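You operate a simulated robot arm through the tools that you are given. There is no shell and no other tool. Be economical: measure what you need, move in short steps, check, and stop when the job is done.

The job below is to be done with a simulated two-armed robot. You get a single attempt, and the scene is never put back.

## Task
Take the empty grey gang mould off the vibrator and loosen both bolts.
Fine: switch off and clamp lever to FREE first; carry it to the ribbed mat.
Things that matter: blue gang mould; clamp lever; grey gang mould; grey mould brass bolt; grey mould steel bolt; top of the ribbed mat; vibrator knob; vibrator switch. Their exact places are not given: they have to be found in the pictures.

The check looks at the end state, three seconds after you hand in, the way a careful person would. Anything else that was tipped, shoved, dropped, spilled or broken makes it a failure.

## Robot
Two 7-joint arms with two-finger parallel grippers on one trunk, on a base that drives. Base frame: it is fixed to the floor where the robot stands at the start and does not move with it; the origin is under the middle of the robot, x ahead of it, y to its left, z up; the surface under the hand at the start is at about z = 0.8. Units: m, rad, N and s.
The left shoulder is at the start at [0.07, 0.163, 1.245], the right one opposite. With the tool pointing down near the work surface each hand reaches from about 0.34 to 0.86 m from the robot's upright axis, wherever it stands, measured 20 degrees to its own side. Places, roughly: blue gang mould (26x11x6 cm) [0.5, 0.1, 0.4]; clamp lever [0.6, 0, 0.9]; grey gang mould (26x11x6 cm) [0.7, 0.1, 0.9]; grey mould brass bolt [0.7, 0.1, 0.9]; grey mould steel bolt [0.7, 0, 0.9]; top of the ribbed mat [0.4, -0.3, 0.8]; vibrator knob [0.6, 0, 0.9]; vibrator switch [0.6, 0.2, 0.8]. Payload 3.43 kg a hand.
Tool frame (each hand has its own): the origin (TCP) lies between the finger pads and is the grasp point; the fingertips stand 0.034 m ahead of it; z points along the fingers, y is the line along which they close. Largest opening 0.128 m; finger width 0.024, thickness 0.012; the body of the gripper, 0.048 by 0.13 m, starts 0.096 m behind the TCP.
Orientation is told as [roll, pitch, yaw] about the base's x, y, z axes, in that order, counted from this pose: with the fingers straight down and closing along the base's y, the tool's x points along the base's -x, its y along +y and its z along -z.

## Interface
- The arms move only by the tool move_arm. It takes "left_deltas", "right_deltas" or both (then of equal length, played together; a hand with none holds still); each is a list of rows, each a list of 7 numbers: the shift along the base's x, y, z in m, then the turn, a rotation vector about the base's x, y, z in degrees, then the closure in counts, from 0 (fully open) to 255 (shut). In form: [[tx, ty, tz, wx, wy, wz, jaw], ...]. A call has 1 to 12 rows; each row is the pose to reach, as a shift and turn from the pose commanded when the call began. Each row takes 0.2 s and may step no farther than 0.05 m and 0.15 rad from the row before; otherwise, or with a gripper value out of range, the whole call is refused. A pose out of reach is approached as far as the arm can. The call stops where the force on the tool passes 90 N (or 10 N more than at its start, if that is more) or the arm is blocked; 0.2 s more then pass. Each finger travels about 0.153 m/s and halts on what it meets, pressing with about 42 N; the grip force reading is that of the motor and also rises with nothing between the fingers. The clock runs only during rows and for 0.2 s after the last one: add rows that repeat a pose to give the fingers time. It gives the time, the measured TCP pose, the force on the tool (base axes), the opening and the grip force at its end, in the units of the frame above (readings bear some noise), with the torque about the TCP (base axes, N m) and any sound that the robot's microphone picked up.
- Cameras (640 x 400 px; columns grow to the right, rows downward): "scene" is now at [0.1208, 0.0004, 1.4732]; the picture's right is [-0.10, -0.99, 0.00], its down [-0.66, 0.07, -0.75] and it looks along [0.75, -0.08, -0.66] (base axes); focal length 253 px, centre (320, 200). "left" rides on the left gripper at [0.076, 0.011, -0.16] in its tool frame; the picture's right is [-0.15, 0.99, 0.00], its down [-0.88, -0.13, -0.46] and it looks along [-0.45, -0.07, 0.89] (tool axes); focal length 234 px, centre (320, 200). "right" rides on the right gripper at [0.076, -0.011, -0.16] in its tool frame; the picture's right is [0.15, 0.99, 0.00], its down [-0.88, 0.13, -0.46] and it looks along [-0.45, 0.07, 0.89] (tool axes); focal length 234 px, centre (320, 200).
- get_image(camera): a new picture of that camera. No time passes.
- lift_body(by): slides the trunk up (or, below 0, down) by that many m; the arms and the scene camera ride with it, the base frame stays. It gives what a move gives, with no picture.
- drive_base(legs): drives the robot by 1 to 6 legs, each [ahead, left, turn to the left] in m, m and rad, along the robot's own axes; the way and the turn of a leg run together, so that a leg with both is an arc; at most 1.5 m and 3.142 rad a leg. The arms and the cameras ride along, it lands a little off, and it stops where it bumps. It gives what a move gives.
- head_to(pan, tilt): turns the head with the scene camera to pan (to the left, within 1.501 rad either way) and tilt (down, from -0.506 to 1.204), counted from straight ahead of the robot. It gives what a move gives.
- measure_at(camera, pixels): for up to 12 pixels [column, row] of the newest picture of that camera ("zoom" is the newest enlarged one), the place [x, y, z] in the base frame of the surface seen there, good to about 0.002 m, but the place of the scene camera against the robot may be out by one fixed shift of up to 0.025 m in any direction. No time passes.
- inspect(camera, box): a new picture of the part [left, top, right, bottom] of that camera's present view, enlarged. No time passes.
- hand_in(): hands the job in; it is judged then, once.

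Go step by step. Measure first, check grasps and placings, and put right what went wrong. The budget is 80 turns and 62 pictures, counting those below and the enlarged ones. Unless the task says otherwise, let go and move clear before handing in, and close with one line.

The tools are called after ">>>" as name(argument=value, ...) on one line, values as JSON. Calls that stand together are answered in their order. move_arm: Moves the arms, as the interface text tells. Its arguments: {"type":"object","properties":{"left_deltas":{"type":"array"},"right_deltas":{"type":"array"}},"required":[]} The other tools are called the same way: lift_body (by) slides the trunk up or down; drive_base (legs) drives the base; head_to (pan, tilt) turns the head that bears the scene camera; get_image (camera) takes a picture; measure_at (camera, pixels) gives the place of the surface under pixels of a picture; inspect (camera, box) takes an enlarged picture of a part of a camera's view; hand_in () hands the job in.

At the start:

```text
t: 0.0
left_position: [0.6623, 0.3197, 1.1865]
left_tool_rot: [0.001, 0.0, 0.001]
left_ft_force: [-0.4, -0.4, -0.2]
left_moment: [0.02, -0.01, 0.03]
left_opening: 0.1278
left_gripper_force: 0.0
right_position: [0.3989, -0.1876, 1.2576]
right_tool_rot: [0.0, 0.0, -0.001]
right_ft_force: [1.1, -0.8, 0.6]
right_moment: [0.0, 0.03, 0.0]
right_opening: 0.128
right_gripper_force: 0.0
trunk travel left (down, up): [-0.725, 0.215]
robot x, y, heading: [-0.0016, 0.002, 0.001]
head pan, tilt: [-0.103, 0.723]
```

scene: 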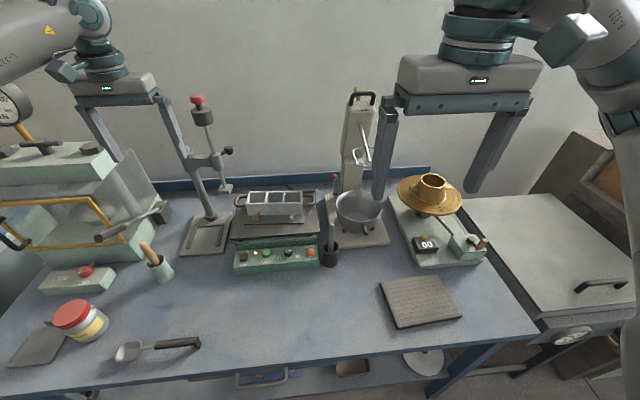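
right: 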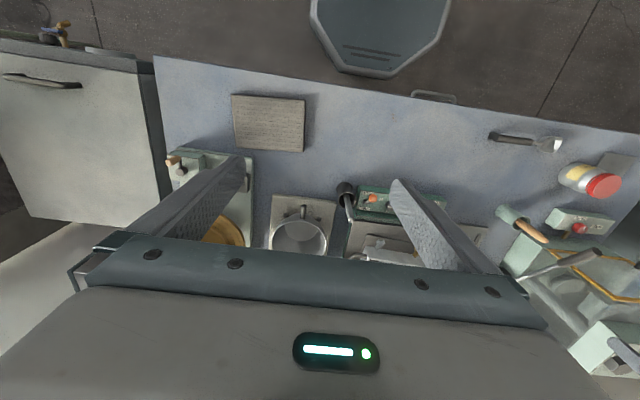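
left: 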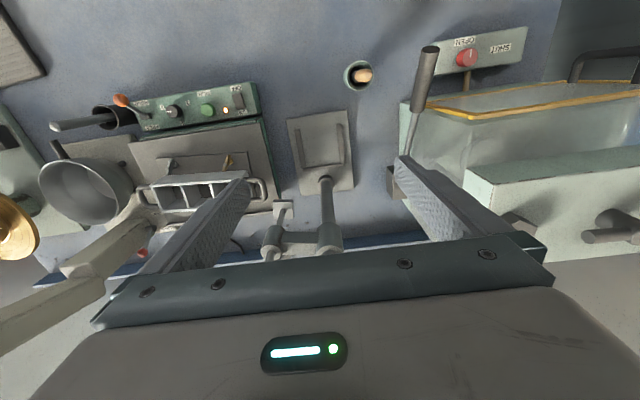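

The scene shows the vibrator with the grey mould at about (275,205), its green control panel at (277,255) and the ribbed mat at (420,300). I'll enlarge those parts first.

>>> inspect(camera="scene", box=[220, 170, 350, 280])

>>> inspect(camera="left", box=[40, 70, 280, 220])

```text
3.64 times, centred on (285, 225) of scene
```

zoom: 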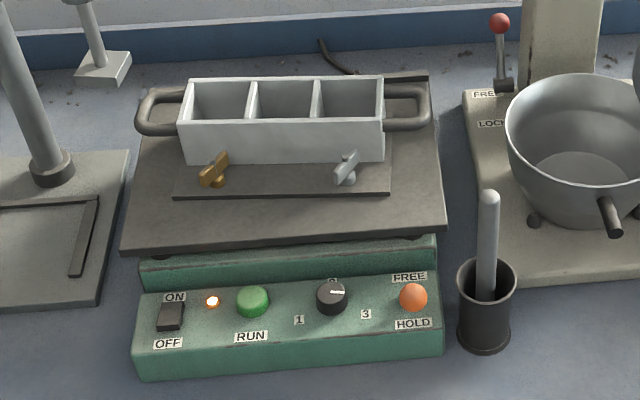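

```text
2.67 times, centred on (160, 145) of left
```

zoom: 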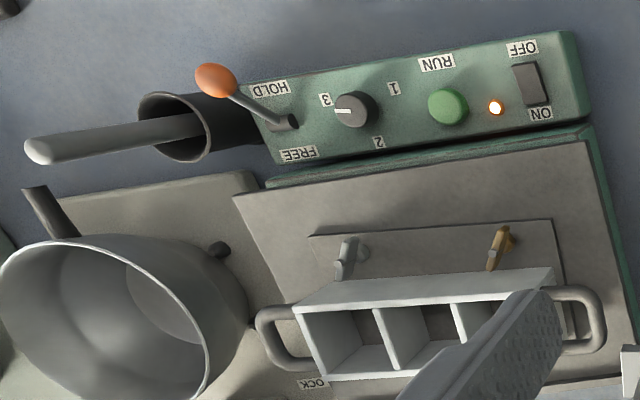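

The rocker switch, lamp, RUN button, knob and clamp lever (now on HOLD) show clearly, with wing bolts on the near face of the mould. I'll measure from the left-hand zoom.

>>> measure_at(camera="zoom", pixels=[[216, 80], [287, 122], [528, 62], [536, 100], [350, 108], [345, 245], [344, 272], [503, 234], [492, 265], [330, 300], [275, 345], [590, 320]])

>>> measure_at(camera="left", pixels=[[142, 188], [150, 207], [263, 190], [215, 97], [239, 95], [243, 112], [175, 160], [228, 162], [147, 187], [130, 145], [260, 120], [170, 207]])

>>> measure_at(camera="scene", pixels=[[380, 285], [445, 276], [463, 316], [400, 329], [420, 302], [258, 218], [299, 216], [262, 257], [313, 252], [325, 195], [268, 232], [329, 250]])

>>> inspect(camera="left", box=[130, 140, 280, 230])

```text
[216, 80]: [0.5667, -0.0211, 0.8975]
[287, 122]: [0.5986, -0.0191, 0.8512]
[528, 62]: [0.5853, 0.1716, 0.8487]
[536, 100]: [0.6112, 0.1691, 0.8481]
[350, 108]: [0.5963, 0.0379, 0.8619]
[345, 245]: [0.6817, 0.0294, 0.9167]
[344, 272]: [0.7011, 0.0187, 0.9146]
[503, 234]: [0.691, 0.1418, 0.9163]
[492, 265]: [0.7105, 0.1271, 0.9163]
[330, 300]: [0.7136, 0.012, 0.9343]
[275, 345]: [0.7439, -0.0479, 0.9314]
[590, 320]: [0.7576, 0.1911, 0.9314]
```

```text
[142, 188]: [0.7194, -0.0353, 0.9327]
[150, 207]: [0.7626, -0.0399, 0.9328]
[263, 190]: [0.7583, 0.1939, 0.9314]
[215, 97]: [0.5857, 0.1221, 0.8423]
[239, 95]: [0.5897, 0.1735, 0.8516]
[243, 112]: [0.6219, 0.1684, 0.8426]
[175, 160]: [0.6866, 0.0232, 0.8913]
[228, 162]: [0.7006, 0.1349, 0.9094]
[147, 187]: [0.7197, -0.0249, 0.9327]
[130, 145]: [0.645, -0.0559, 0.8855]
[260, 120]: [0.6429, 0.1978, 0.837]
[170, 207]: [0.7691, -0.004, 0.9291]
```

```text
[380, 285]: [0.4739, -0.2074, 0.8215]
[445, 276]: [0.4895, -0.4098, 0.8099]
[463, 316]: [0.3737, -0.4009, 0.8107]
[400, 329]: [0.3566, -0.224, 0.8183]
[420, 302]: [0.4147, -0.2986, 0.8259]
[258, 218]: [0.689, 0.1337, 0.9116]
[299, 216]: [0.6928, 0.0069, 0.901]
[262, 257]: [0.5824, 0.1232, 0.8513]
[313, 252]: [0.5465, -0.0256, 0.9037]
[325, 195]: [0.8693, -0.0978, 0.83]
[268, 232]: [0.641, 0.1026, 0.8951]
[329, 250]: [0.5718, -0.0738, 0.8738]
```

```text
4.27 times, centred on (205, 185) of left
```

zoom: 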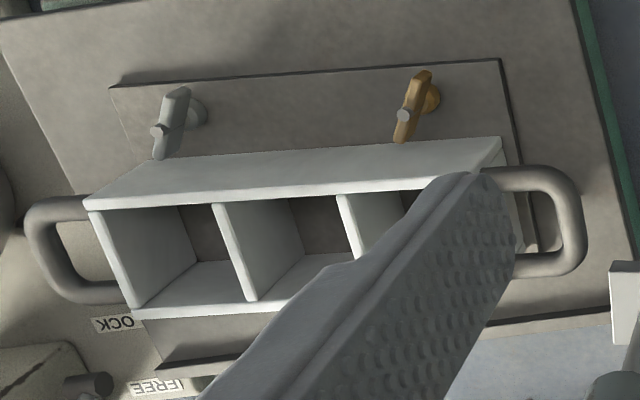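

The switch is at about (0.585..0.611, 0.17, 0.85) with OFF on the near side. The lever ball is at (0.567, -0.021, 0.8975), and the bolts are T-heads with upright axes. I'll take the left hand, closed, to above the OFF end of the rocker, and also measure the tamper rod and base plate.

>>> measure_at(camera="zoom", pixels=[[300, 100], [112, 90], [495, 65], [60, 60], [95, 208], [495, 145], [135, 312], [200, 112], [436, 97], [160, 130], [404, 115], [180, 350]])

>>> measure_at(camera="left", pixels=[[54, 127], [85, 121], [110, 117], [121, 100], [140, 113]])

>>> move_arm(left_deltas=[[-0.04, -0.01, 0, 0, 0, 0, 255], [-0.075, -0.04, 0, 0, 0, 0, 255], [-0.084, -0.085, 0, 0, 0, 0, 255], [-0.084, -0.13, 0, 0, 0, 0, 255], [-0.084, -0.149, -0.03, 0, 0, 0, 255], [-0.084, -0.149, -0.075, 0, 0, 0, 255], [-0.084, -0.149, -0.12, 0, 0, 0, 255], [-0.084, -0.149, -0.165, 0, 0, 0, 255], [-0.084, -0.149, -0.21, 0, 0, 0, 255], [-0.084, -0.149, -0.24, 0, 0, 0, 255]])

>>> get_image(camera="left")

```text
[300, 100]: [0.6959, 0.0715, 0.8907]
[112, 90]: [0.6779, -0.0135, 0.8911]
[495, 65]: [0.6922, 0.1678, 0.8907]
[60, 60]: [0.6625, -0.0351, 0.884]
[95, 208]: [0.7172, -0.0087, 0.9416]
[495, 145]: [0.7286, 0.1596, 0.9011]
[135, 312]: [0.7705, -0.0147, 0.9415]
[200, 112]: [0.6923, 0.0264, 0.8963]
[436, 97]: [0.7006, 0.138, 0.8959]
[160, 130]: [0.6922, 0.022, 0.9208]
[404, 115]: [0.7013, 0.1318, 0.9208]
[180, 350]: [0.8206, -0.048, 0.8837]
```

```text
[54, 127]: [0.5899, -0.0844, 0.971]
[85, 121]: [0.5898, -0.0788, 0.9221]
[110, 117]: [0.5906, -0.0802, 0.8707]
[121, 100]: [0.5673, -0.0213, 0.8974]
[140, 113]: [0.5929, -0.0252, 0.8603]
```

```text
t: 2.2
left_position: [0.5794, 0.1727, 0.9426]
left_tool_rot: [-0.002, 0.0, 0.0]
left_ft_force: [-0.2, 0.0, -0.5]
left_moment: [-0.01, 0.0, 0.03]
left_opening: 0.0
left_gripper_force: 33.2
right_position: [0.4007, -0.1878, 1.2586]
right_tool_rot: [0.001, 0.001, 0.0]
right_ft_force: [0.1, -0.8, -0.6]
right_moment: [-0.01, -0.01, -0.01]
right_opening: 0.1283
right_gripper_force: 0.1
trunk travel left (down, up): [-0.725, 0.215]
robot x, y, heading: [-0.0011, 0.0007, 0.004]
head pan, tilt: [-0.103, 0.723]
```

```text
55 pictures are left
```

left: 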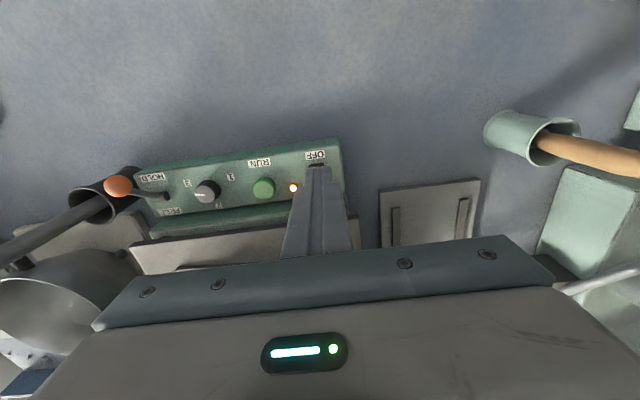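

The fingertips sit right over the OFF end of the rocker. I'll press down in small steps.

>>> move_arm(left_deltas=[[0.002, -0.001, -0.04, 0, 0, 0, 255], [0.002, -0.001, -0.05, 0, 0, 0, 255], [0.002, -0.001, -0.056, 0, 0, 0, 255], [0.002, -0.001, -0.061, 0, 0, 0, 255], [0.002, -0.001, -0.064, 0, 0, 0, 255]])

>>> inspect(camera="left", box=[240, 120, 400, 220])

```text
t: 3.4
left_position: [0.5804, 0.1708, 0.8817]
left_tool_rot: [-0.001, -0.001, 0.0]
left_ft_force: [-1.6, 2.3, 5.6]
left_moment: [0.09, -0.01, 0.09]
left_opening: 0.0002
left_gripper_force: 32.7
right_position: [0.3986, -0.1874, 1.2587]
right_tool_rot: [0.0, -0.001, -0.001]
right_ft_force: [0.7, 0.5, 0.2]
right_moment: [-0.03, -0.02, 0.02]
right_opening: 0.1278
right_gripper_force: 0.0
trunk travel left (down, up): [-0.725, 0.215]
robot x, y, heading: [-0.0018, -0.002, 0.003]
head pan, tilt: [-0.103, 0.723]
```

```text
4.00 times, centred on (320, 170) of left
```

zoom: 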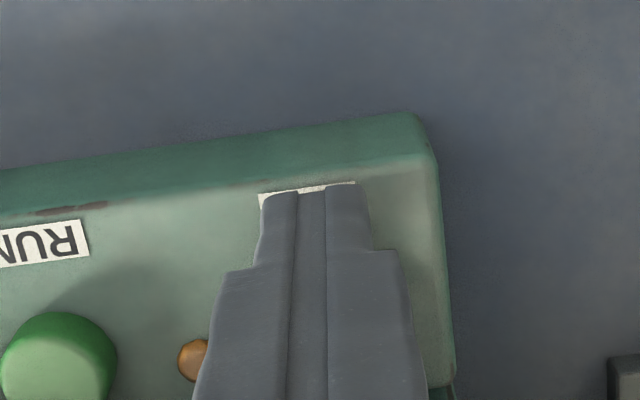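

The lamp has gone out, so the vibrator is off. I'll lift and bring the closed left hand round to the near side of the lever ball.

>>> move_arm(left_deltas=[[0, 0, 0.04, 0, 0, 0, 255], [0, 0, 0.085, 0, 0, 0, 255], [-0.02, -0.045, 0.085, 0, 0, 0, 255], [-0.04, -0.09, 0.085, 0, 0, 0, 255], [-0.052, -0.135, 0.085, 0, 0, 0, 255], [-0.055, -0.18, 0.085, 0, 0, 0, 255], [-0.055, -0.192, 0.07, 0, 0, 0, 255]])

>>> inspect(camera="left", box=[160, 80, 480, 280])

>>> inspect(camera="scene", box=[220, 170, 350, 280])

```text
t: 5.0
left_position: [0.5262, -0.0214, 0.9499]
left_tool_rot: [0.0, 0.0, 0.002]
left_ft_force: [-0.2, 1.2, 0.5]
left_moment: [0.0, -0.01, 0.02]
left_opening: 0.0
left_gripper_force: 33.0
right_position: [0.399, -0.1857, 1.2588]
right_tool_rot: [-0.001, 0.0, -0.001]
right_ft_force: [0.0, -0.5, -0.6]
right_moment: [-0.02, 0.0, -0.01]
right_opening: 0.1277
right_gripper_force: 0.0
trunk travel left (down, up): [-0.725, 0.215]
robot x, y, heading: [0.0001, -0.0002, 0.002]
head pan, tilt: [-0.103, 0.723]
```

```text
2.00 times, centred on (320, 180) of left
```

zoom: 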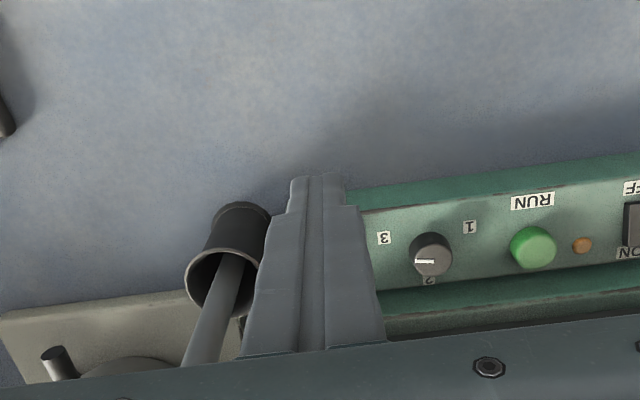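

```text
3.64 times, centred on (285, 225) of scene
```

zoom: 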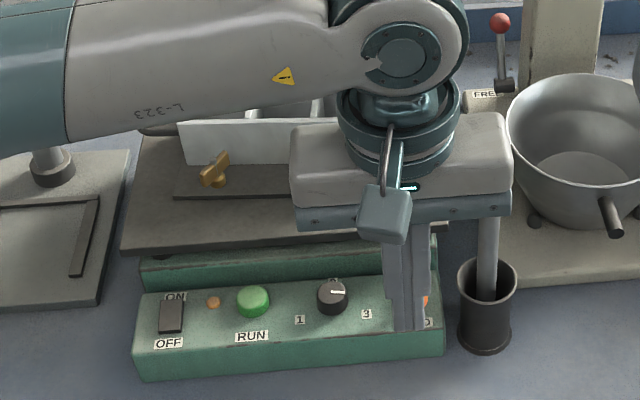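

The switch now sits on OFF and the fingers are just in front of the lever ball. I'll lower and push it toward FREE (+x).

>>> move_arm(left_deltas=[[0, 0, -0.035, 0, 0, 0, 255], [0.015, 0, -0.035, 0, 0, 0, 255], [0.03, 0, -0.033, 0, 0, 0, 255], [0.045, 0, -0.033, 0, 0, 0, 255], [0.06, 0, -0.033, 0, 0, 0, 255], [0.072, 0, -0.033, 0, 0, 0, 255], [0.082, 0, -0.033, 0, 0, 0, 255]])

>>> get_image(camera="left")

```text
t: 6.6
left_position: [0.6057, -0.0219, 0.9184]
left_tool_rot: [0.0, 0.001, 0.0]
left_ft_force: [-6.8, 0.1, -3.0]
left_moment: [0.01, 0.18, -0.02]
left_opening: 0.0
left_gripper_force: 33.0
right_position: [0.3971, -0.1865, 1.2592]
right_tool_rot: [0.001, 0.0, 0.0]
right_ft_force: [-1.0, 0.2, 0.1]
right_moment: [0.03, 0.0, -0.01]
right_opening: 0.1278
right_gripper_force: 0.0
trunk travel left (down, up): [-0.725, 0.215]
robot x, y, heading: [-0.0015, 0.0004, 0.0]
head pan, tilt: [-0.103, 0.723]
```

```text
51 pictures are left
```

left: 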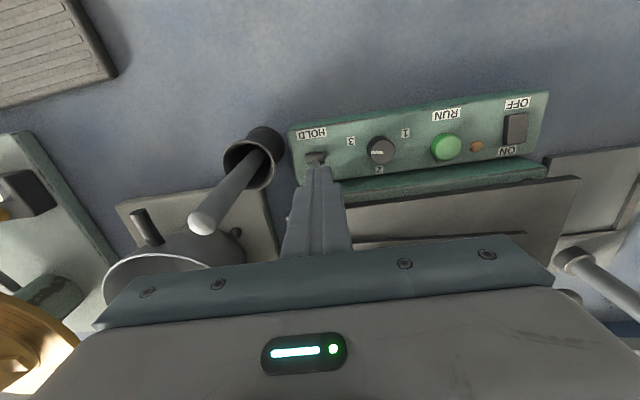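

The lever has followed the push and the force is light. I'll push a little more, then back off and look.

>>> move_arm(left_deltas=[[0.006, 0, 0, 0, 0, 0, 255], [0.01, 0, 0, 0, 0, 0, 255], [0.01, 0, 0, 0, 0, 0, 255]])

>>> move_arm(left_deltas=[[-0.04, 0, 0.0, 0, 0, 0, 255], [-0.06, 0.02, 0.04, 0, 0, 0, 255], [-0.06, 0.065, 0.05, 0, 0, 0, 255], [-0.06, 0.11, 0.06, 0, 0, 0, 255]])

>>> inspect(camera="left", box=[100, 60, 420, 260])

```text
t: 7.4
left_position: [0.6091, -0.0231, 0.9184]
left_tool_rot: [-0.001, 0.009, -0.003]
left_ft_force: [-47.4, 0.1, -16.9]
left_moment: [0.02, 1.48, -0.15]
left_opening: 0.0002
left_gripper_force: 33.0
right_position: [0.3943, -0.1872, 1.26]
right_tool_rot: [0.001, -0.002, 0.0]
right_ft_force: [-0.8, -0.1, 0.0]
right_moment: [-0.01, -0.01, 0.03]
right_opening: 0.1282
right_gripper_force: 0.0
trunk travel left (down, up): [-0.725, 0.215]
robot x, y, heading: [-0.0012, -0.0001, -0.001]
head pan, tilt: [-0.103, 0.723]
```

```text
t: 8.4
left_position: [0.5552, 0.0885, 0.9785]
left_tool_rot: [-0.003, -0.001, -0.001]
left_ft_force: [0.2, -0.4, -0.7]
left_moment: [-0.03, -0.02, 0.0]
left_opening: 0.0001
left_gripper_force: 33.4
right_position: [0.3992, -0.1862, 1.2591]
right_tool_rot: [-0.002, 0.003, -0.001]
right_ft_force: [-0.5, -0.3, -0.4]
right_moment: [-0.06, 0.01, 0.01]
right_opening: 0.1278
right_gripper_force: 0.1
trunk travel left (down, up): [-0.725, 0.215]
robot x, y, heading: [0.0031, 0.0033, 0.002]
head pan, tilt: [-0.103, 0.723]
```

```text
2.00 times, centred on (260, 160) of left
```

zoom: 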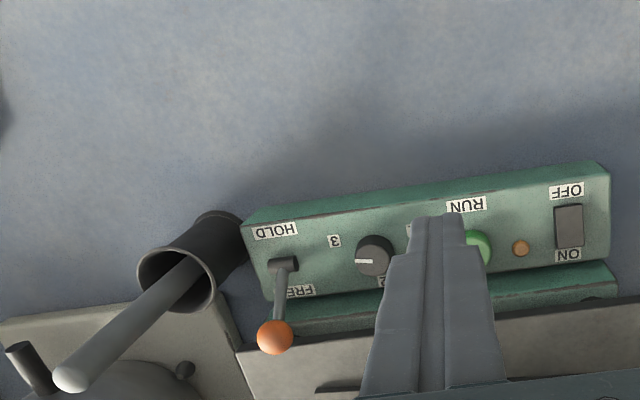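

The lever now rests at the FREE end. I'll clear the left hand away to the left, then bring the right hand over the mould turned about 85.5° so it closes across the body.

>>> move_arm(left_deltas=[[0, 0.02, 0.045, 0, 0, 0, 255], [-0.01, 0.05, 0.08, 0, 0, 0, 200], [-0.03, 0.09, 0.1, 0, 0, 0, 150], [-0.05, 0.13, 0.12, 0, 0, 0, 100], [-0.07, 0.17, 0.14, 0, 0, 0, 50], [-0.08, 0.21, 0.16, 0, 0, 0, 0], [-0.08, 0.25, 0.18, 0, 0, 0, 0]])

>>> move_arm(right_deltas=[[0.0293, 0.02175, -0.0133, 0, 0, 7.125, 0], [0.0586, 0.0435, -0.0267, 0, 0, 14.25, 0], [0.0879, 0.06525, -0.04, 0, 0, 21.375, 0], [0.1172, 0.087, -0.0533, 0, 0, 28.5, 0], [0.1465, 0.10875, -0.0667, 0, 0, 35.625, 0], [0.1758, 0.1305, -0.08, 0, 0, 42.75, 0], [0.205, 0.15225, -0.0933, 0, 0, 49.875, 0], [0.2343, 0.174, -0.1067, 0, 0, 57, 0], [0.2636, 0.19575, -0.12, 0, 0, 64.125, 0], [0.2929, 0.2175, -0.1333, 0, 0, 71.25, 0], [0.3222, 0.23925, -0.1467, 0, 0, 78.375, 0], [0.3515, 0.261, -0.16, 0, 0, 85.5, 0]])

>>> get_image(camera="right")

>>> get_image(camera="scene")

```text
t: 10.0
left_position: [0.4758, 0.339, 1.1583]
left_tool_rot: [-0.003, 0.0, 0.0]
left_ft_force: [0.1, 0.1, 0.4]
left_moment: [-0.04, -0.01, 0.01]
left_opening: 0.1278
left_gripper_force: 0.1
right_position: [0.3975, -0.187, 1.2582]
right_tool_rot: [-0.002, 0.002, -0.001]
right_ft_force: [0.0, -0.3, 0.1]
right_moment: [-0.01, -0.03, -0.03]
right_opening: 0.1282
right_gripper_force: 0.0
trunk travel left (down, up): [-0.725, 0.215]
robot x, y, heading: [-0.0023, -0.0025, -0.003]
head pan, tilt: [-0.103, 0.723]
```

```text
t: 12.6
left_position: [0.4754, 0.3402, 1.1573]
left_tool_rot: [-0.002, 0.0, 0.003]
left_ft_force: [-0.4, 0.4, 0.4]
left_moment: [0.01, -0.04, 0.01]
left_opening: 0.1283
left_gripper_force: 0.1
right_position: [0.6573, 0.0415, 1.1481]
right_tool_rot: [-0.178, -0.114, 1.149]
right_ft_force: [-0.4, 0.0, 0.4]
right_moment: [0.04, -0.02, 0.0]
right_opening: 0.1279
right_gripper_force: 0.0
right hand out of reach, approached as far as the arm can: row 9, 10, 11, 12
trunk travel left (down, up): [-0.725, 0.215]
robot x, y, heading: [0.0002, -0.0014, -0.0]
head pan, tilt: [-0.103, 0.723]
```

```text
49 pictures are left
```

right: 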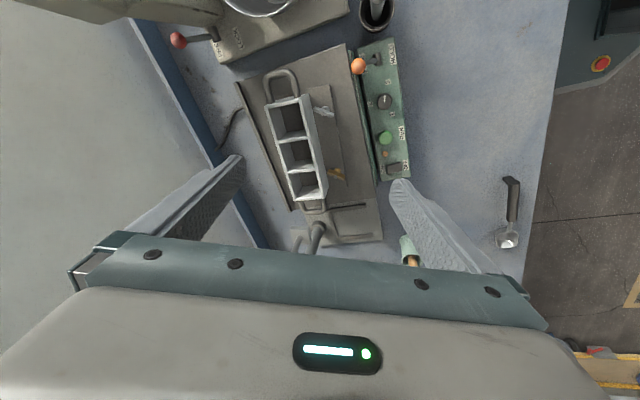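

```text
48 pictures are left
```

scene: 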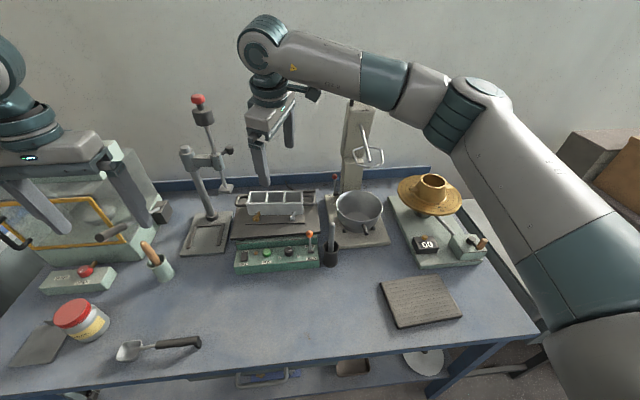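

The right arm ran out of reach before completing the turn (yaw 1.15 rad, tilted). I'll retract both hands, raise the left one, and then shift the base left.

>>> move_arm(left_deltas=[[-0.02, 0, 0.04, 0, 0, 0, 0], [-0.04, 0, 0.08, 0, 0, 0, 0], [-0.06, 0, 0.12, 0, 0, 0, 0], [-0.08, 0, 0.15, 0, 0, 0, 0], [-0.08, 0, 0.15, 0, 0, 0, 0]], right_deltas=[[-0.04, -0.02, 0.01, 0, 0, 0, 0], [-0.08, -0.04, 0.02, 0, 0, 0, 0], [-0.12, -0.06, 0.03, 0, 0, 0, 0], [-0.16, -0.08, 0.04, 0, 0, 0, 0], [-0.2, -0.1, 0.05, 0, 0, 0, 0]])

```text
t: 13.8
left_position: [0.3959, 0.3395, 1.3043]
left_tool_rot: [0.0, 0.0, 0.002]
left_ft_force: [-1.1, -0.4, -0.4]
left_moment: [-0.06, -0.03, -0.01]
left_opening: 0.1278
left_gripper_force: 0.0
right_position: [0.4587, -0.0588, 1.1972]
right_tool_rot: [-0.174, -0.112, 1.145]
right_ft_force: [-0.2, 0.9, 0.4]
right_moment: [-0.02, 0.02, -0.01]
right_opening: 0.1279
right_gripper_force: 0.1
trunk travel left (down, up): [-0.725, 0.215]
robot x, y, heading: [-0.0026, -0.0017, 0.005]
head pan, tilt: [-0.103, 0.723]
```

The arm retracted cleanly. I'll straighten the right hand's tilt (target yaw 1.492) and drive 0.2 m left.

>>> move_arm(right_deltas=[[0, 0, 0, -1.27, 3.83, 6.83, 0], [0, 0, 0, -2.53, 7.67, 13.67, 0], [0, 0, 0, -3.8, 11.5, 20.5, 0], [0, 0, 0, -3.8, 11.5, 20.5, 0]])

>>> drive_base(legs=[[0, 0.2, 0]])

>>> get_image(camera="scene")

```text
t: 14.8
left_position: [0.3962, 0.3407, 1.3039]
left_tool_rot: [-0.001, 0.0, 0.002]
left_ft_force: [-0.2, -0.6, 0.2]
left_moment: [0.01, 0.0, 0.0]
left_opening: 0.128
left_gripper_force: 0.1
right_position: [0.4575, -0.0582, 1.1979]
right_tool_rot: [0.002, 0.002, 1.497]
right_ft_force: [-0.3, -0.6, 0.0]
right_moment: [0.01, -0.02, 0.01]
right_opening: 0.1279
right_gripper_force: 0.0
trunk travel left (down, up): [-0.725, 0.215]
robot x, y, heading: [0.0021, -0.0008, 0.002]
head pan, tilt: [-0.103, 0.723]
```

```text
t: 16.4
left_position: [0.3963, 0.5364, 1.3031]
left_tool_rot: [0.001, 0.0, 0.001]
left_ft_force: [0.4, 0.3, 0.2]
left_moment: [0.02, 0.01, -0.01]
left_opening: 0.128
left_gripper_force: 0.0
right_position: [0.4587, 0.138, 1.1981]
right_tool_rot: [0.003, -0.001, 1.496]
right_ft_force: [0.4, 0.0, -0.4]
right_moment: [0.0, 0.05, 0.03]
right_opening: 0.128
right_gripper_force: 0.0
trunk travel left (down, up): [-0.725, 0.215]
robot x, y, heading: [0.0, 0.2003, -0.003]
head pan, tilt: [-0.103, 0.723]
```

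```text
47 pictures are left
```

scene: 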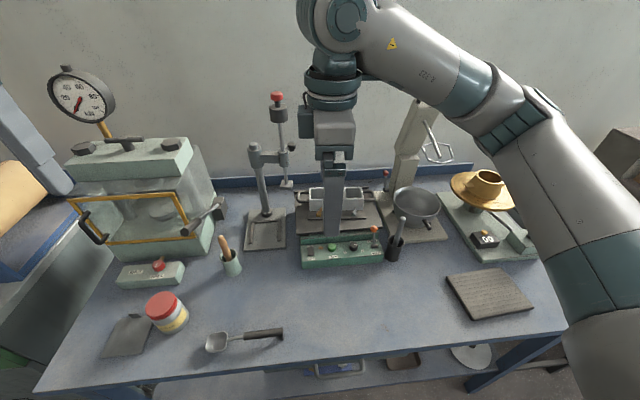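

The view is clear after the shift. I'll bring the right hand over the mould body at z≈1.05.

>>> move_arm(right_deltas=[[0.037, -0.01, -0.02, 0, 0, 0, 0], [0.074, -0.02, -0.04, 0, 0, 0, 0], [0.111, -0.03, -0.06, 0, 0, 0, 0], [0.148, -0.04, -0.08, 0, 0, 0, 0], [0.185, -0.05, -0.1, 0, 0, 0, 0], [0.222, -0.055, -0.12, 0, 0, 0, 0], [0.26, -0.06, -0.135, 0, 0, 0, 0], [0.2918, -0.0645, -0.148, 0, 0, 0, 0]])

>>> get_image(camera="right")

```text
t: 18.2
left_position: [0.396, 0.5378, 1.3043]
left_tool_rot: [0.001, 0.0, 0.001]
left_ft_force: [-0.8, 0.1, 0.1]
left_moment: [-0.04, 0.02, -0.03]
left_opening: 0.1281
left_gripper_force: 0.1
right_position: [0.4961, 0.1352, 1.14]
right_tool_rot: [0.001, 0.002, 1.492]
right_ft_force: [-0.7, -0.8, -0.7]
right_moment: [-0.01, -0.02, 0.02]
right_opening: 0.1281
right_gripper_force: 0.1
right hand out of reach, approached as far as the arm can: row 2, 3, 4, 5, 6, 7, 8
trunk travel left (down, up): [-0.725, 0.215]
robot x, y, heading: [0.0014, 0.1946, 0.001]
head pan, tilt: [-0.103, 0.723]
```

```text
46 pictures are left
```

right: 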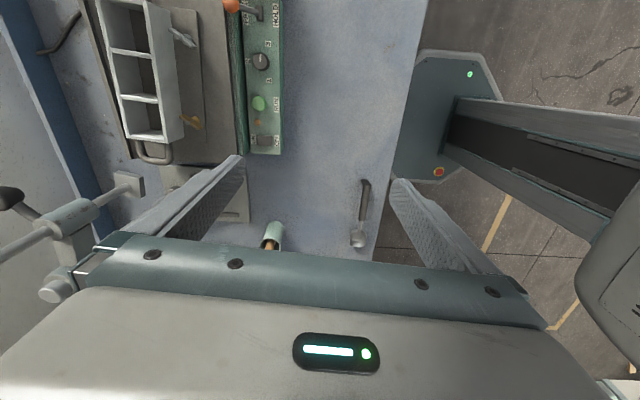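

The wrist limits at yaw +1.49, since even x=0.53 is refused. I'll turn the hand the other way round (to about −94.5°, the same closing line) in a retracted place.

>>> move_arm(right_deltas=[[-0.02, -0.02, 0.02, 0, 0, -8.2, 0], [-0.04, -0.04, 0.04, 0, 0, -16.4, 0], [-0.04, -0.06, 0.06, 0, 0, -24.6, 0], [-0.04, -0.08, 0.06, 0, 0, -32.8, 0], [-0.04, -0.1, 0.06, 0, 0, -41, 0], [-0.04, -0.1, 0.06, 0, 0, -49.2, 0], [-0.04, -0.1, 0.06, 0, 0, -57.4, 0], [-0.04, -0.1, 0.06, 0, 0, -65.6, 0], [-0.04, -0.1, 0.06, 0, 0, -73.8, 0], [-0.04, -0.1, 0.06, 0, 0, -82, 0], [-0.04, -0.1, 0.06, 0, 0, -90, 0]])

>>> move_arm(right_deltas=[[0, 0, 0, 0, 0, -8.2, 0], [0, 0, 0, 0, 0, -16.4, 0], [0, 0, 0, 0, 0, -24.6, 0], [0, 0, 0, 0, 0, -32.8, 0], [0, 0, 0, 0, 0, -41, 0], [0, 0, 0, 0, 0, -49.2, 0], [0, 0, 0, 0, 0, -57.4, 0], [0, 0, 0, 0, 0, -65.6, 0], [0, 0, 0, 0, 0, -73.8, 0], [0, 0, 0, 0, 0, -82, 0], [0, 0, 0, 0, 0, -90, 0]])

```text
t: 20.6
left_position: [0.3963, 0.5376, 1.3031]
left_tool_rot: [0.0, 0.0, -0.001]
left_ft_force: [0.3, 0.2, -1.2]
left_moment: [-0.01, 0.0, -0.01]
left_opening: 0.1281
left_gripper_force: 0.1
right_position: [0.4605, 0.0227, 1.2066]
right_tool_rot: [0.003, 0.001, -0.079]
right_ft_force: [0.1, 0.2, -0.4]
right_moment: [0.01, -0.01, 0.04]
right_opening: 0.1281
right_gripper_force: 0.0
trunk travel left (down, up): [-0.725, 0.215]
robot x, y, heading: [-0.0022, 0.1936, -0.001]
head pan, tilt: [-0.103, 0.723]
```

```text
t: 23.0
left_position: [0.3957, 0.5372, 1.3037]
left_tool_rot: [0.001, 0.0, 0.0]
left_ft_force: [-0.4, 0.0, -0.3]
left_moment: [0.0, 0.0, 0.03]
left_opening: 0.128
left_gripper_force: 0.0
right_position: [0.4609, 0.0225, 1.2054]
right_tool_rot: [0.004, 0.003, -1.649]
right_ft_force: [-0.3, 0.9, -0.2]
right_moment: [0.01, 0.05, 0.02]
right_opening: 0.128
right_gripper_force: 0.0
trunk travel left (down, up): [-0.725, 0.215]
robot x, y, heading: [0.0, 0.1981, -0.002]
head pan, tilt: [-0.103, 0.723]
```

The hand is at yaw −1.649 with no limit met. I'll move it over the mould: (0.75, 0.0735, 1.05).

>>> move_arm(right_deltas=[[0.037, 0.006, -0.02, 0, 0, 0, 0], [0.074, 0.012, -0.04, 0, 0, 0, 0], [0.111, 0.018, -0.06, 0, 0, 0, 0], [0.148, 0.024, -0.08, 0, 0, 0, 0], [0.185, 0.03, -0.1, 0, 0, 0, 0], [0.222, 0.038, -0.12, 0, 0, 0, 0], [0.26, 0.045, -0.14, 0, 0, 0, 0], [0.2896, 0.051, -0.155, 0, 0, 0, 0]])

>>> get_image(camera="right")

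```text
t: 24.8
left_position: [0.3976, 0.5385, 1.3033]
left_tool_rot: [0.0, 0.0, -0.001]
left_ft_force: [-0.2, 1.2, -0.1]
left_moment: [-0.01, 0.0, 0.01]
left_opening: 0.1281
left_gripper_force: 0.1
right_position: [0.7519, 0.0725, 1.0476]
right_tool_rot: [0.001, 0.0, -1.646]
right_ft_force: [0.5, 1.5, 0.5]
right_moment: [0.03, 0.0, 0.01]
right_opening: 0.1279
right_gripper_force: 0.1
trunk travel left (down, up): [-0.725, 0.215]
robot x, y, heading: [-0.0006, 0.1969, -0.0]
head pan, tilt: [-0.103, 0.723]
```

```text
45 pictures are left
```

right: 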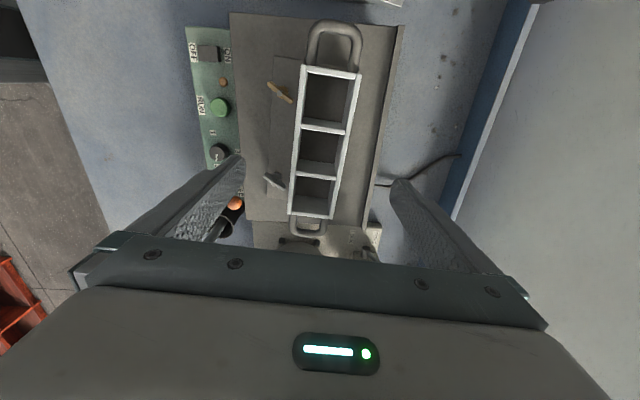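

The mould is well seen between the fingers. I'll measure its top corners and bolts from this camera.

>>> measure_at(camera="right", pixels=[[304, 70], [358, 76], [291, 212], [331, 216], [297, 132], [345, 135], [269, 84], [290, 102], [268, 175], [283, 185], [350, 28], [308, 232]])

>>> inspect(camera="right", box=[220, 10, 420, 260])

```text
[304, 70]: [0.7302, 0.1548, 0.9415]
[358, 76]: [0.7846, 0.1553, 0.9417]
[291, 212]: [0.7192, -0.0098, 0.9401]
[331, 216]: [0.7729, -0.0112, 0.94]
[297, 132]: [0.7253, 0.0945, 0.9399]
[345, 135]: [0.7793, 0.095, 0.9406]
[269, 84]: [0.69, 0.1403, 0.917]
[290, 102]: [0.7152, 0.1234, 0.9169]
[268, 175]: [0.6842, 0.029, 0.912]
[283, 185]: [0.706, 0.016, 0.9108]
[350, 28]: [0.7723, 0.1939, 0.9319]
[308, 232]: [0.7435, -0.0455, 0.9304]
```

```text
1.60 times, centred on (320, 135) of right
```

zoom: 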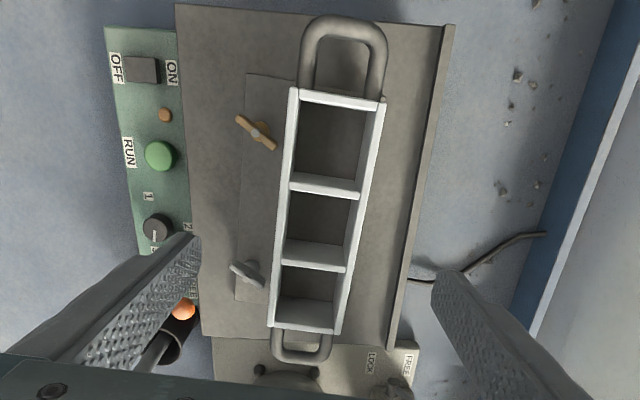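

Body centre is (0.7517, 0.0725), 0.055 wide, and the hand is right on it. I'll lower to z≈0.932 and close.

>>> move_arm(right_deltas=[[0, 0, -0.045, 0, 0, 0, 0], [0, 0, -0.085, 0, 0, 0, 0], [0, 0, -0.105, 0, 0, 0, 0], [0, 0, -0.1155, 0, 0, 0, 0], [0, 0, -0.1155, 0, 0, 0, 120], [0, 0, -0.1155, 0, 0, 0, 255], [0, 0, -0.1155, 0, 0, 0, 255], [0, 0, -0.1155, 0, 0, 0, 255]])

>>> get_image(camera="right")

```text
t: 26.6
left_position: [0.3975, 0.5376, 1.3041]
left_tool_rot: [0.001, 0.0, 0.002]
left_ft_force: [1.0, 0.1, 0.6]
left_moment: [-0.03, 0.01, -0.03]
left_opening: 0.1282
left_gripper_force: 0.1
right_position: [0.75, 0.0742, 0.9327]
right_tool_rot: [0.003, -0.001, -1.646]
right_ft_force: [1.0, -0.3, -0.7]
right_moment: [-0.2, -0.22, -0.01]
right_opening: 0.0616
right_gripper_force: 41.7
trunk travel left (down, up): [-0.725, 0.215]
robot x, y, heading: [-0.0017, 0.2011, -0.001]
head pan, tilt: [-0.103, 0.723]
```

```text
43 pictures are left
```

right: 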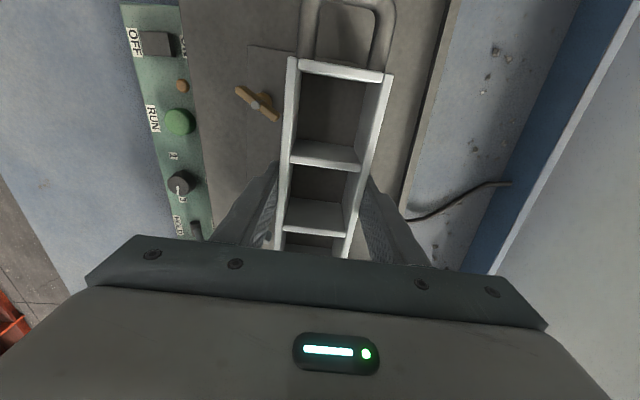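

The grip holds at 0.0616 m and 42 N. I'll lift a few centimetres and check weight and slip.

>>> move_arm(right_deltas=[[0, 0, 0.008, 0, 0, 0, 255], [0, 0, 0.02, 0, 0, 0, 255], [0, 0, 0.035, 0, 0, 0, 255], [0, 0, 0.05, 0, 0, 0, 255], [0, 0, 0.05, 0, 0, 0, 255]])

>>> get_image(camera="right")

>>> inspect(camera="scene", box=[280, 140, 420, 280])

```text
t: 27.8
left_position: [0.396, 0.5372, 1.3036]
left_tool_rot: [0.001, 0.002, 0.0]
left_ft_force: [-0.1, 0.5, -0.3]
left_moment: [0.03, 0.01, 0.01]
left_opening: 0.1283
left_gripper_force: 0.0
right_position: [0.7492, 0.0736, 0.9839]
right_tool_rot: [0.003, 0.002, -1.645]
right_ft_force: [-0.2, -0.7, 0.5]
right_moment: [0.01, -0.03, -0.02]
right_opening: 0.0
right_gripper_force: 32.8
trunk travel left (down, up): [-0.725, 0.215]
robot x, y, heading: [0.0035, 0.1956, 0.002]
head pan, tilt: [-0.103, 0.723]
```

```text
42 pictures are left
```

right: 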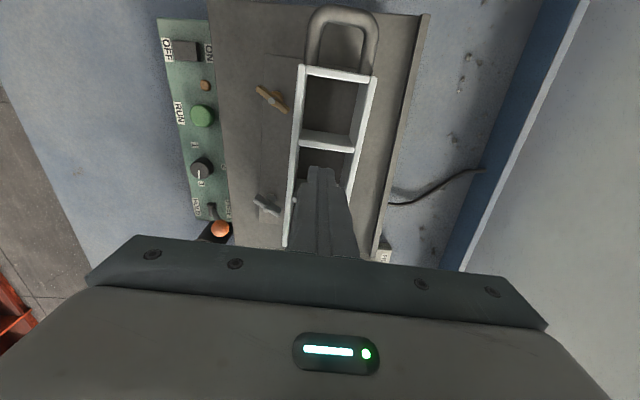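

```text
2.86 times, centred on (350, 210) of scene
```

zoom: 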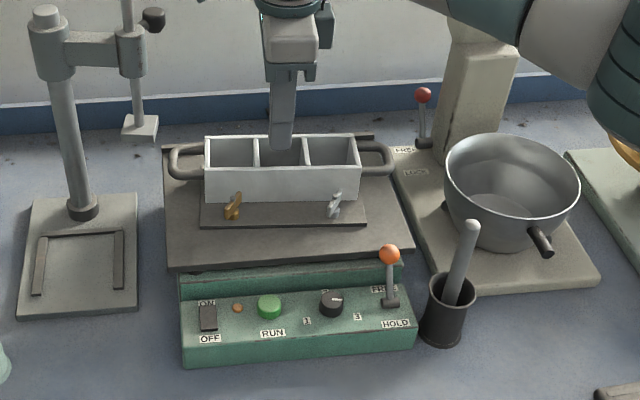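

The fingers slipped off and shut without lifting the mould; it has not visibly moved. The tapered walls don't hold, so I'll use the two end handles with both hands. I'll measure the stand nearby and the handles first.

>>> measure_at(camera="zoom", pixels=[[45, 15], [60, 60], [80, 205], [130, 60], [150, 18], [140, 125], [132, 100], [423, 95], [470, 225], [510, 140]])

>>> measure_at(camera="right", pixels=[[345, 10], [345, 26], [313, 45], [323, 45], [372, 50], [360, 50], [340, 68], [304, 68], [373, 80], [290, 240], [272, 95], [264, 207]])

>>> inspect(camera="right", box=[240, 0, 440, 125])

```text
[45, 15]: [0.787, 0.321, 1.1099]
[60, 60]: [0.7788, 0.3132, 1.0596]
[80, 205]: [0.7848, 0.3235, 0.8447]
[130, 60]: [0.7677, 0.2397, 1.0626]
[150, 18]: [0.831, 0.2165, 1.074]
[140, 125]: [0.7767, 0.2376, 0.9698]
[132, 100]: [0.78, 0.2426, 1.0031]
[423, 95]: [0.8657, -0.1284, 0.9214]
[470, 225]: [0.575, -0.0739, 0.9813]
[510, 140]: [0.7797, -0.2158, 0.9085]
```

```text
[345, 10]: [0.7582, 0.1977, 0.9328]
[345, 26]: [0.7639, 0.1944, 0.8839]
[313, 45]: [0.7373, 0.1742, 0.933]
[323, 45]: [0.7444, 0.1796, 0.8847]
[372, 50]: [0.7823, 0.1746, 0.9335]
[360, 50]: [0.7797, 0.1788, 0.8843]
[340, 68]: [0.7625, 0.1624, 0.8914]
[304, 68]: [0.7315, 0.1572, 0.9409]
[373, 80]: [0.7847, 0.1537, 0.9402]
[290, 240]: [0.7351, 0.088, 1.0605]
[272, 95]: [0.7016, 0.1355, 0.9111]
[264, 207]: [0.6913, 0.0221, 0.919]
```

```text
3.20 times, centred on (340, 62) of right
```

zoom: 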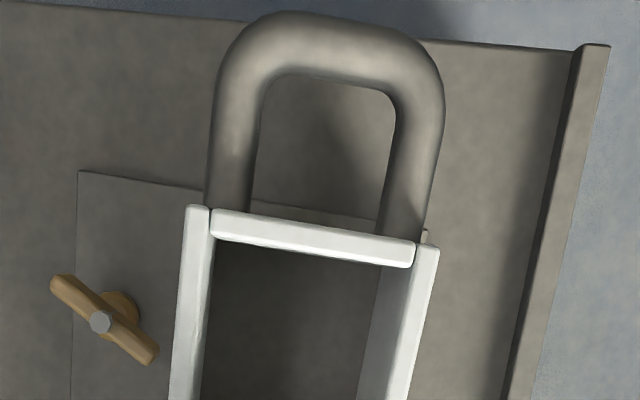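

The stand's rod is near (0.78, 0.24), close to the left handle. So the left hand will take that handle across x (yaw +86°) and the right hand will take the right handle's outer bar along y (yaw −4°). I'll retract and re-orient both hands, then drive 0.13 m right.

>>> move_arm(right_deltas=[[0, 0, 0.04, 0, 0, 0, 255], [0, 0, 0.085, 0, 0, 8.2, 200], [-0.03, -0.02, 0.115, 0, 0, 16.4, 200], [-0.06, -0.04, 0.13, 0, 0, 24.6, 200], [-0.09, -0.06, 0.14, 0, 0, 32.8, 200], [-0.12, -0.08, 0.15, 0, 0, 41, 200], [-0.15, -0.1, 0.16, 0, 0, 49.2, 200], [-0.18, -0.11, 0.17, 0, 0, 57.4, 200], [-0.21, -0.12, 0.17, 0, 0, 65.6, 200], [-0.24, -0.13, 0.17, 0, 0, 73.8, 200], [-0.26, -0.14, 0.17, 0, 0, 82, 200], [-0.26, -0.14, 0.17, 0, 0, 90.3, 200]], left_deltas=[[0, 0, 0, 0, 0, 7.2, 0], [0, 0, 0, 0, 0, 14.4, 0], [0, 0, 0, 0, 0, 21.6, 0], [0, 0, 0, 0, 0, 28.8, 0], [0, 0, 0, 0, 0, 36, 0], [0, 0, 0, 0, 0, 43.2, 0], [0, 0, 0, 0, 0, 50.4, 0], [0, 0, 0, 0, 0, 57.6, 0], [0, 0, 0, 0, 0, 64.8, 0], [0, 0, 0, 0, 0, 72, 0], [0, 0, 0, 0, 0, 79.2, 0], [0, 0, 0, 0, 0, 86, 0]])

>>> drive_base(legs=[[0, -0.13, 0]])

```text
t: 30.4
left_position: [0.3968, 0.5372, 1.3048]
left_tool_rot: [0.0, 0.001, 1.503]
left_ft_force: [0.2, 0.6, 0.1]
left_moment: [0.0, 0.0, 0.02]
left_opening: 0.128
left_gripper_force: 0.0
right_position: [0.4912, -0.0664, 1.1535]
right_tool_rot: [0.001, 0.002, -0.067]
right_ft_force: [0.6, 0.1, 0.6]
right_moment: [0.04, 0.02, -0.02]
right_opening: 0.0273
right_gripper_force: 0.0
trunk travel left (down, up): [-0.725, 0.215]
robot x, y, heading: [0.0039, 0.196, 0.001]
head pan, tilt: [-0.103, 0.723]
```

```text
t: 31.7
left_position: [0.3972, 0.4087, 1.3037]
left_tool_rot: [0.0, 0.002, 1.498]
left_ft_force: [0.2, 0.3, -0.3]
left_moment: [0.01, 0.01, 0.02]
left_opening: 0.128
left_gripper_force: 0.0
right_position: [0.489, -0.1967, 1.1561]
right_tool_rot: [0.002, 0.0, -0.076]
right_ft_force: [0.7, 0.1, 0.4]
right_moment: [-0.02, 0.0, 0.0]
right_opening: 0.0274
right_gripper_force: 0.1
trunk travel left (down, up): [-0.725, 0.215]
robot x, y, heading: [-0.0003, 0.0699, -0.005]
head pan, tilt: [-0.103, 0.723]
```

Both are set. I'll bring the right hand over the right handle, and the left hand to a safe spot in front of the left handle to look at the stand.

>>> move_arm(right_deltas=[[0.03, 0.018, -0.01, 0, 0, 0, 200], [0.06, 0.037, -0.02, 0, 0, 0, 200], [0.09, 0.055, -0.03, 0, 0, 0, 200], [0.125, 0.074, -0.04, 0, 0, 0, 200], [0.16, 0.093, -0.055, 0, 0, 0, 200], [0.195, 0.111, -0.07, 0, 0, 0, 200], [0.225, 0.13, -0.085, 0, 0, 0, 200], [0.2535, 0.148, -0.1, 0, 0, 0, 200]], left_deltas=[[0.02, -0.03, -0.02, 0, 0, 0, 75], [0.04, -0.06, -0.04, 0, 0, 0, 75], [0.06, -0.09, -0.06, 0, 0, 0, 75], [0.08, -0.12, -0.08, 0, 0, 0, 75], [0.1, -0.15, -0.1, 0, 0, 0, 75], [0.13, -0.18, -0.12, 0, 0, 0, 75], [0.16, -0.21, -0.14, 0, 0, 0, 75], [0.19, -0.2327, -0.15, 0, 0, 0, 75]])

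>>> get_image(camera="right")

>>> get_image(camera="left")

>>> get_image(camera="scene")

```text
t: 33.5
left_position: [0.5908, 0.1747, 1.155]
left_tool_rot: [0.002, -0.001, 1.499]
left_ft_force: [0.5, 1.1, 0.5]
left_moment: [-0.02, -0.02, -0.01]
left_opening: 0.0903
left_gripper_force: 0.1
right_position: [0.7437, -0.0514, 1.052]
right_tool_rot: [0.002, 0.004, -0.075]
right_ft_force: [-0.2, 0.1, -0.1]
right_moment: [-0.01, 0.0, 0.02]
right_opening: 0.0276
right_gripper_force: 0.1
trunk travel left (down, up): [-0.725, 0.215]
robot x, y, heading: [0.0011, 0.0671, -0.005]
head pan, tilt: [-0.103, 0.723]
```

```text
39 pictures are left
```

right: 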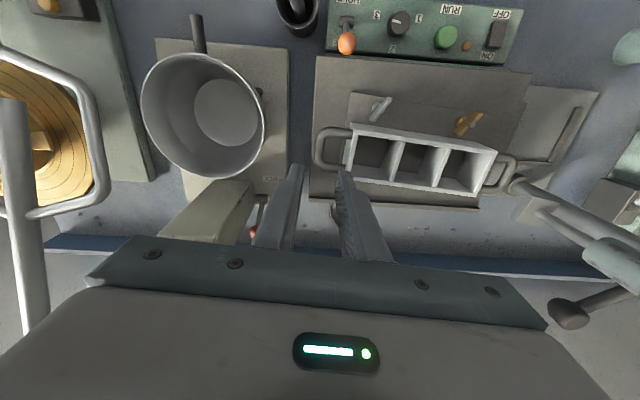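

```text
38 pictures are left
```

left: 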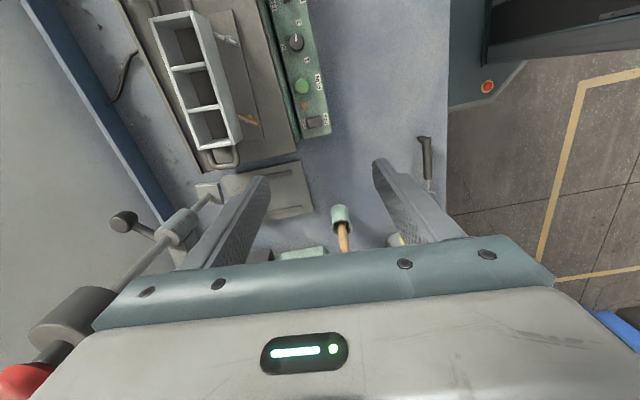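

```text
37 pictures are left
```

scene: 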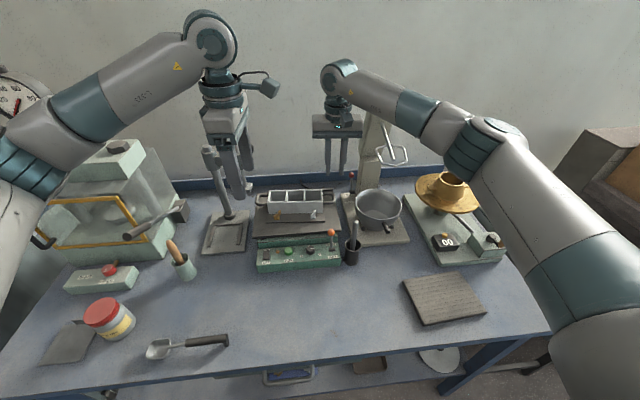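

I'll measure the stand from the left camera, and the right handle from the right camera.

>>> measure_at(camera="left", pixels=[[75, 320], [35, 385], [140, 270], [178, 228], [190, 212], [122, 222], [207, 190], [228, 160], [100, 340], [115, 290]])

>>> measure_at(camera="right", pixels=[[317, 150], [330, 131], [326, 164], [345, 133], [340, 166], [512, 168], [255, 130], [500, 158], [220, 190], [348, 152]])

>>> inspect(camera="right", box=[260, 80, 420, 230])

```text
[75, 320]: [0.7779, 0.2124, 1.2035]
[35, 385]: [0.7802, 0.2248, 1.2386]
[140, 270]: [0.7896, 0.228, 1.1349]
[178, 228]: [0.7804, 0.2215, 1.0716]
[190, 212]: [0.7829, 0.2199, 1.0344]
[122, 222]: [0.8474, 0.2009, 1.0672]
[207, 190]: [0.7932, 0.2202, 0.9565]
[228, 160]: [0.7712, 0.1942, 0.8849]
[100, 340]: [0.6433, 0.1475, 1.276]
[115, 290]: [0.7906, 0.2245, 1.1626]
```

```text
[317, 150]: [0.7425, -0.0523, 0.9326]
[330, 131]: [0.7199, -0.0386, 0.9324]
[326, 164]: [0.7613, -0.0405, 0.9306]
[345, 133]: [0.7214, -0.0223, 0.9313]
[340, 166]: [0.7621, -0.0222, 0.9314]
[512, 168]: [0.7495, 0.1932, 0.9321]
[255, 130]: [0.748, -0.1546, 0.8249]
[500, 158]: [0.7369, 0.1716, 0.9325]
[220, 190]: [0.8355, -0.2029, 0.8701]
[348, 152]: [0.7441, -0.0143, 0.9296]
```

```text
2.67 times, centred on (340, 155) of right
```

zoom: 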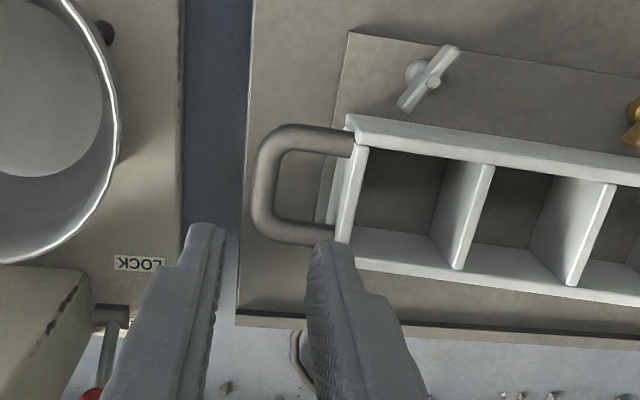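

The right fingers are lined up on the right handle's outer bar at (0.743, −0.049), with room inside the loop. I'll lower, close, and lift only 6 mm to feel the weight.

>>> move_arm(right_deltas=[[0, 0.0025, -0.045, 0, 0, 0, 200], [0, 0.0025, -0.085, 0, 0, 0, 200], [0, 0.0025, -0.11, 0, 0, 0, 200], [0, 0.0025, -0.124, 0, 0, 0, 200], [0, 0.0025, -0.124, 0, 0, 0, 255], [0, 0.0025, -0.124, 0, 0, 0, 255]])

>>> move_arm(right_deltas=[[0, 0, 0.003, 0, 0, 0, 255], [0, 0, 0.006, 0, 0, 0, 255], [0, 0, 0.006, 0, 0, 0, 255]])

>>> inspect(camera="right", box=[240, 60, 560, 260])

```text
t: 34.9
left_position: [0.5892, 0.1752, 1.157]
left_tool_rot: [0.0, -0.001, 1.497]
left_ft_force: [-0.8, -0.4, -0.6]
left_moment: [0.0, -0.02, 0.02]
left_opening: 0.0903
left_gripper_force: 0.0
right_position: [0.7437, -0.048, 0.9307]
right_tool_rot: [0.002, 0.002, -0.075]
right_ft_force: [2.2, -3.6, 2.0]
right_moment: [0.03, 0.47, 0.06]
right_opening: 0.0114
right_gripper_force: 41.9
trunk travel left (down, up): [-0.725, 0.215]
robot x, y, heading: [0.0006, 0.0693, -0.003]
head pan, tilt: [-0.103, 0.723]
```

```text
t: 35.7
left_position: [0.5904, 0.1759, 1.1547]
left_tool_rot: [0.003, 0.0, 1.498]
left_ft_force: [-0.1, -0.2, 0.3]
left_moment: [0.0, -0.01, -0.01]
left_opening: 0.0904
left_gripper_force: 0.0
right_position: [0.7448, -0.0454, 0.9359]
right_tool_rot: [0.005, 0.004, -0.075]
right_ft_force: [1.4, 2.2, -5.9]
right_moment: [-0.03, -0.4, -0.25]
right_opening: 0.0117
right_gripper_force: 42.1
trunk travel left (down, up): [-0.725, 0.215]
robot x, y, heading: [0.0019, 0.0674, -0.005]
head pan, tilt: [-0.103, 0.723]
```

```text
2.00 times, centred on (400, 160) of right
```

zoom: 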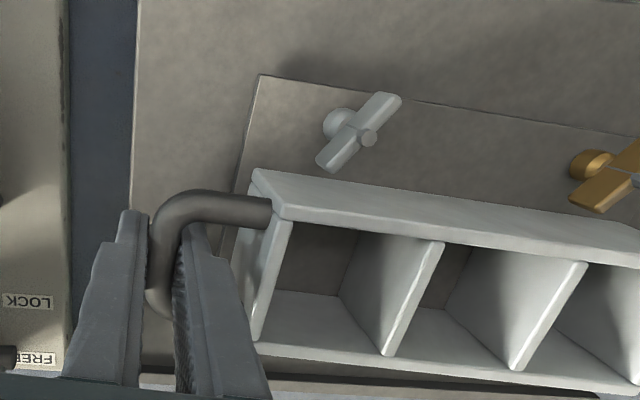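

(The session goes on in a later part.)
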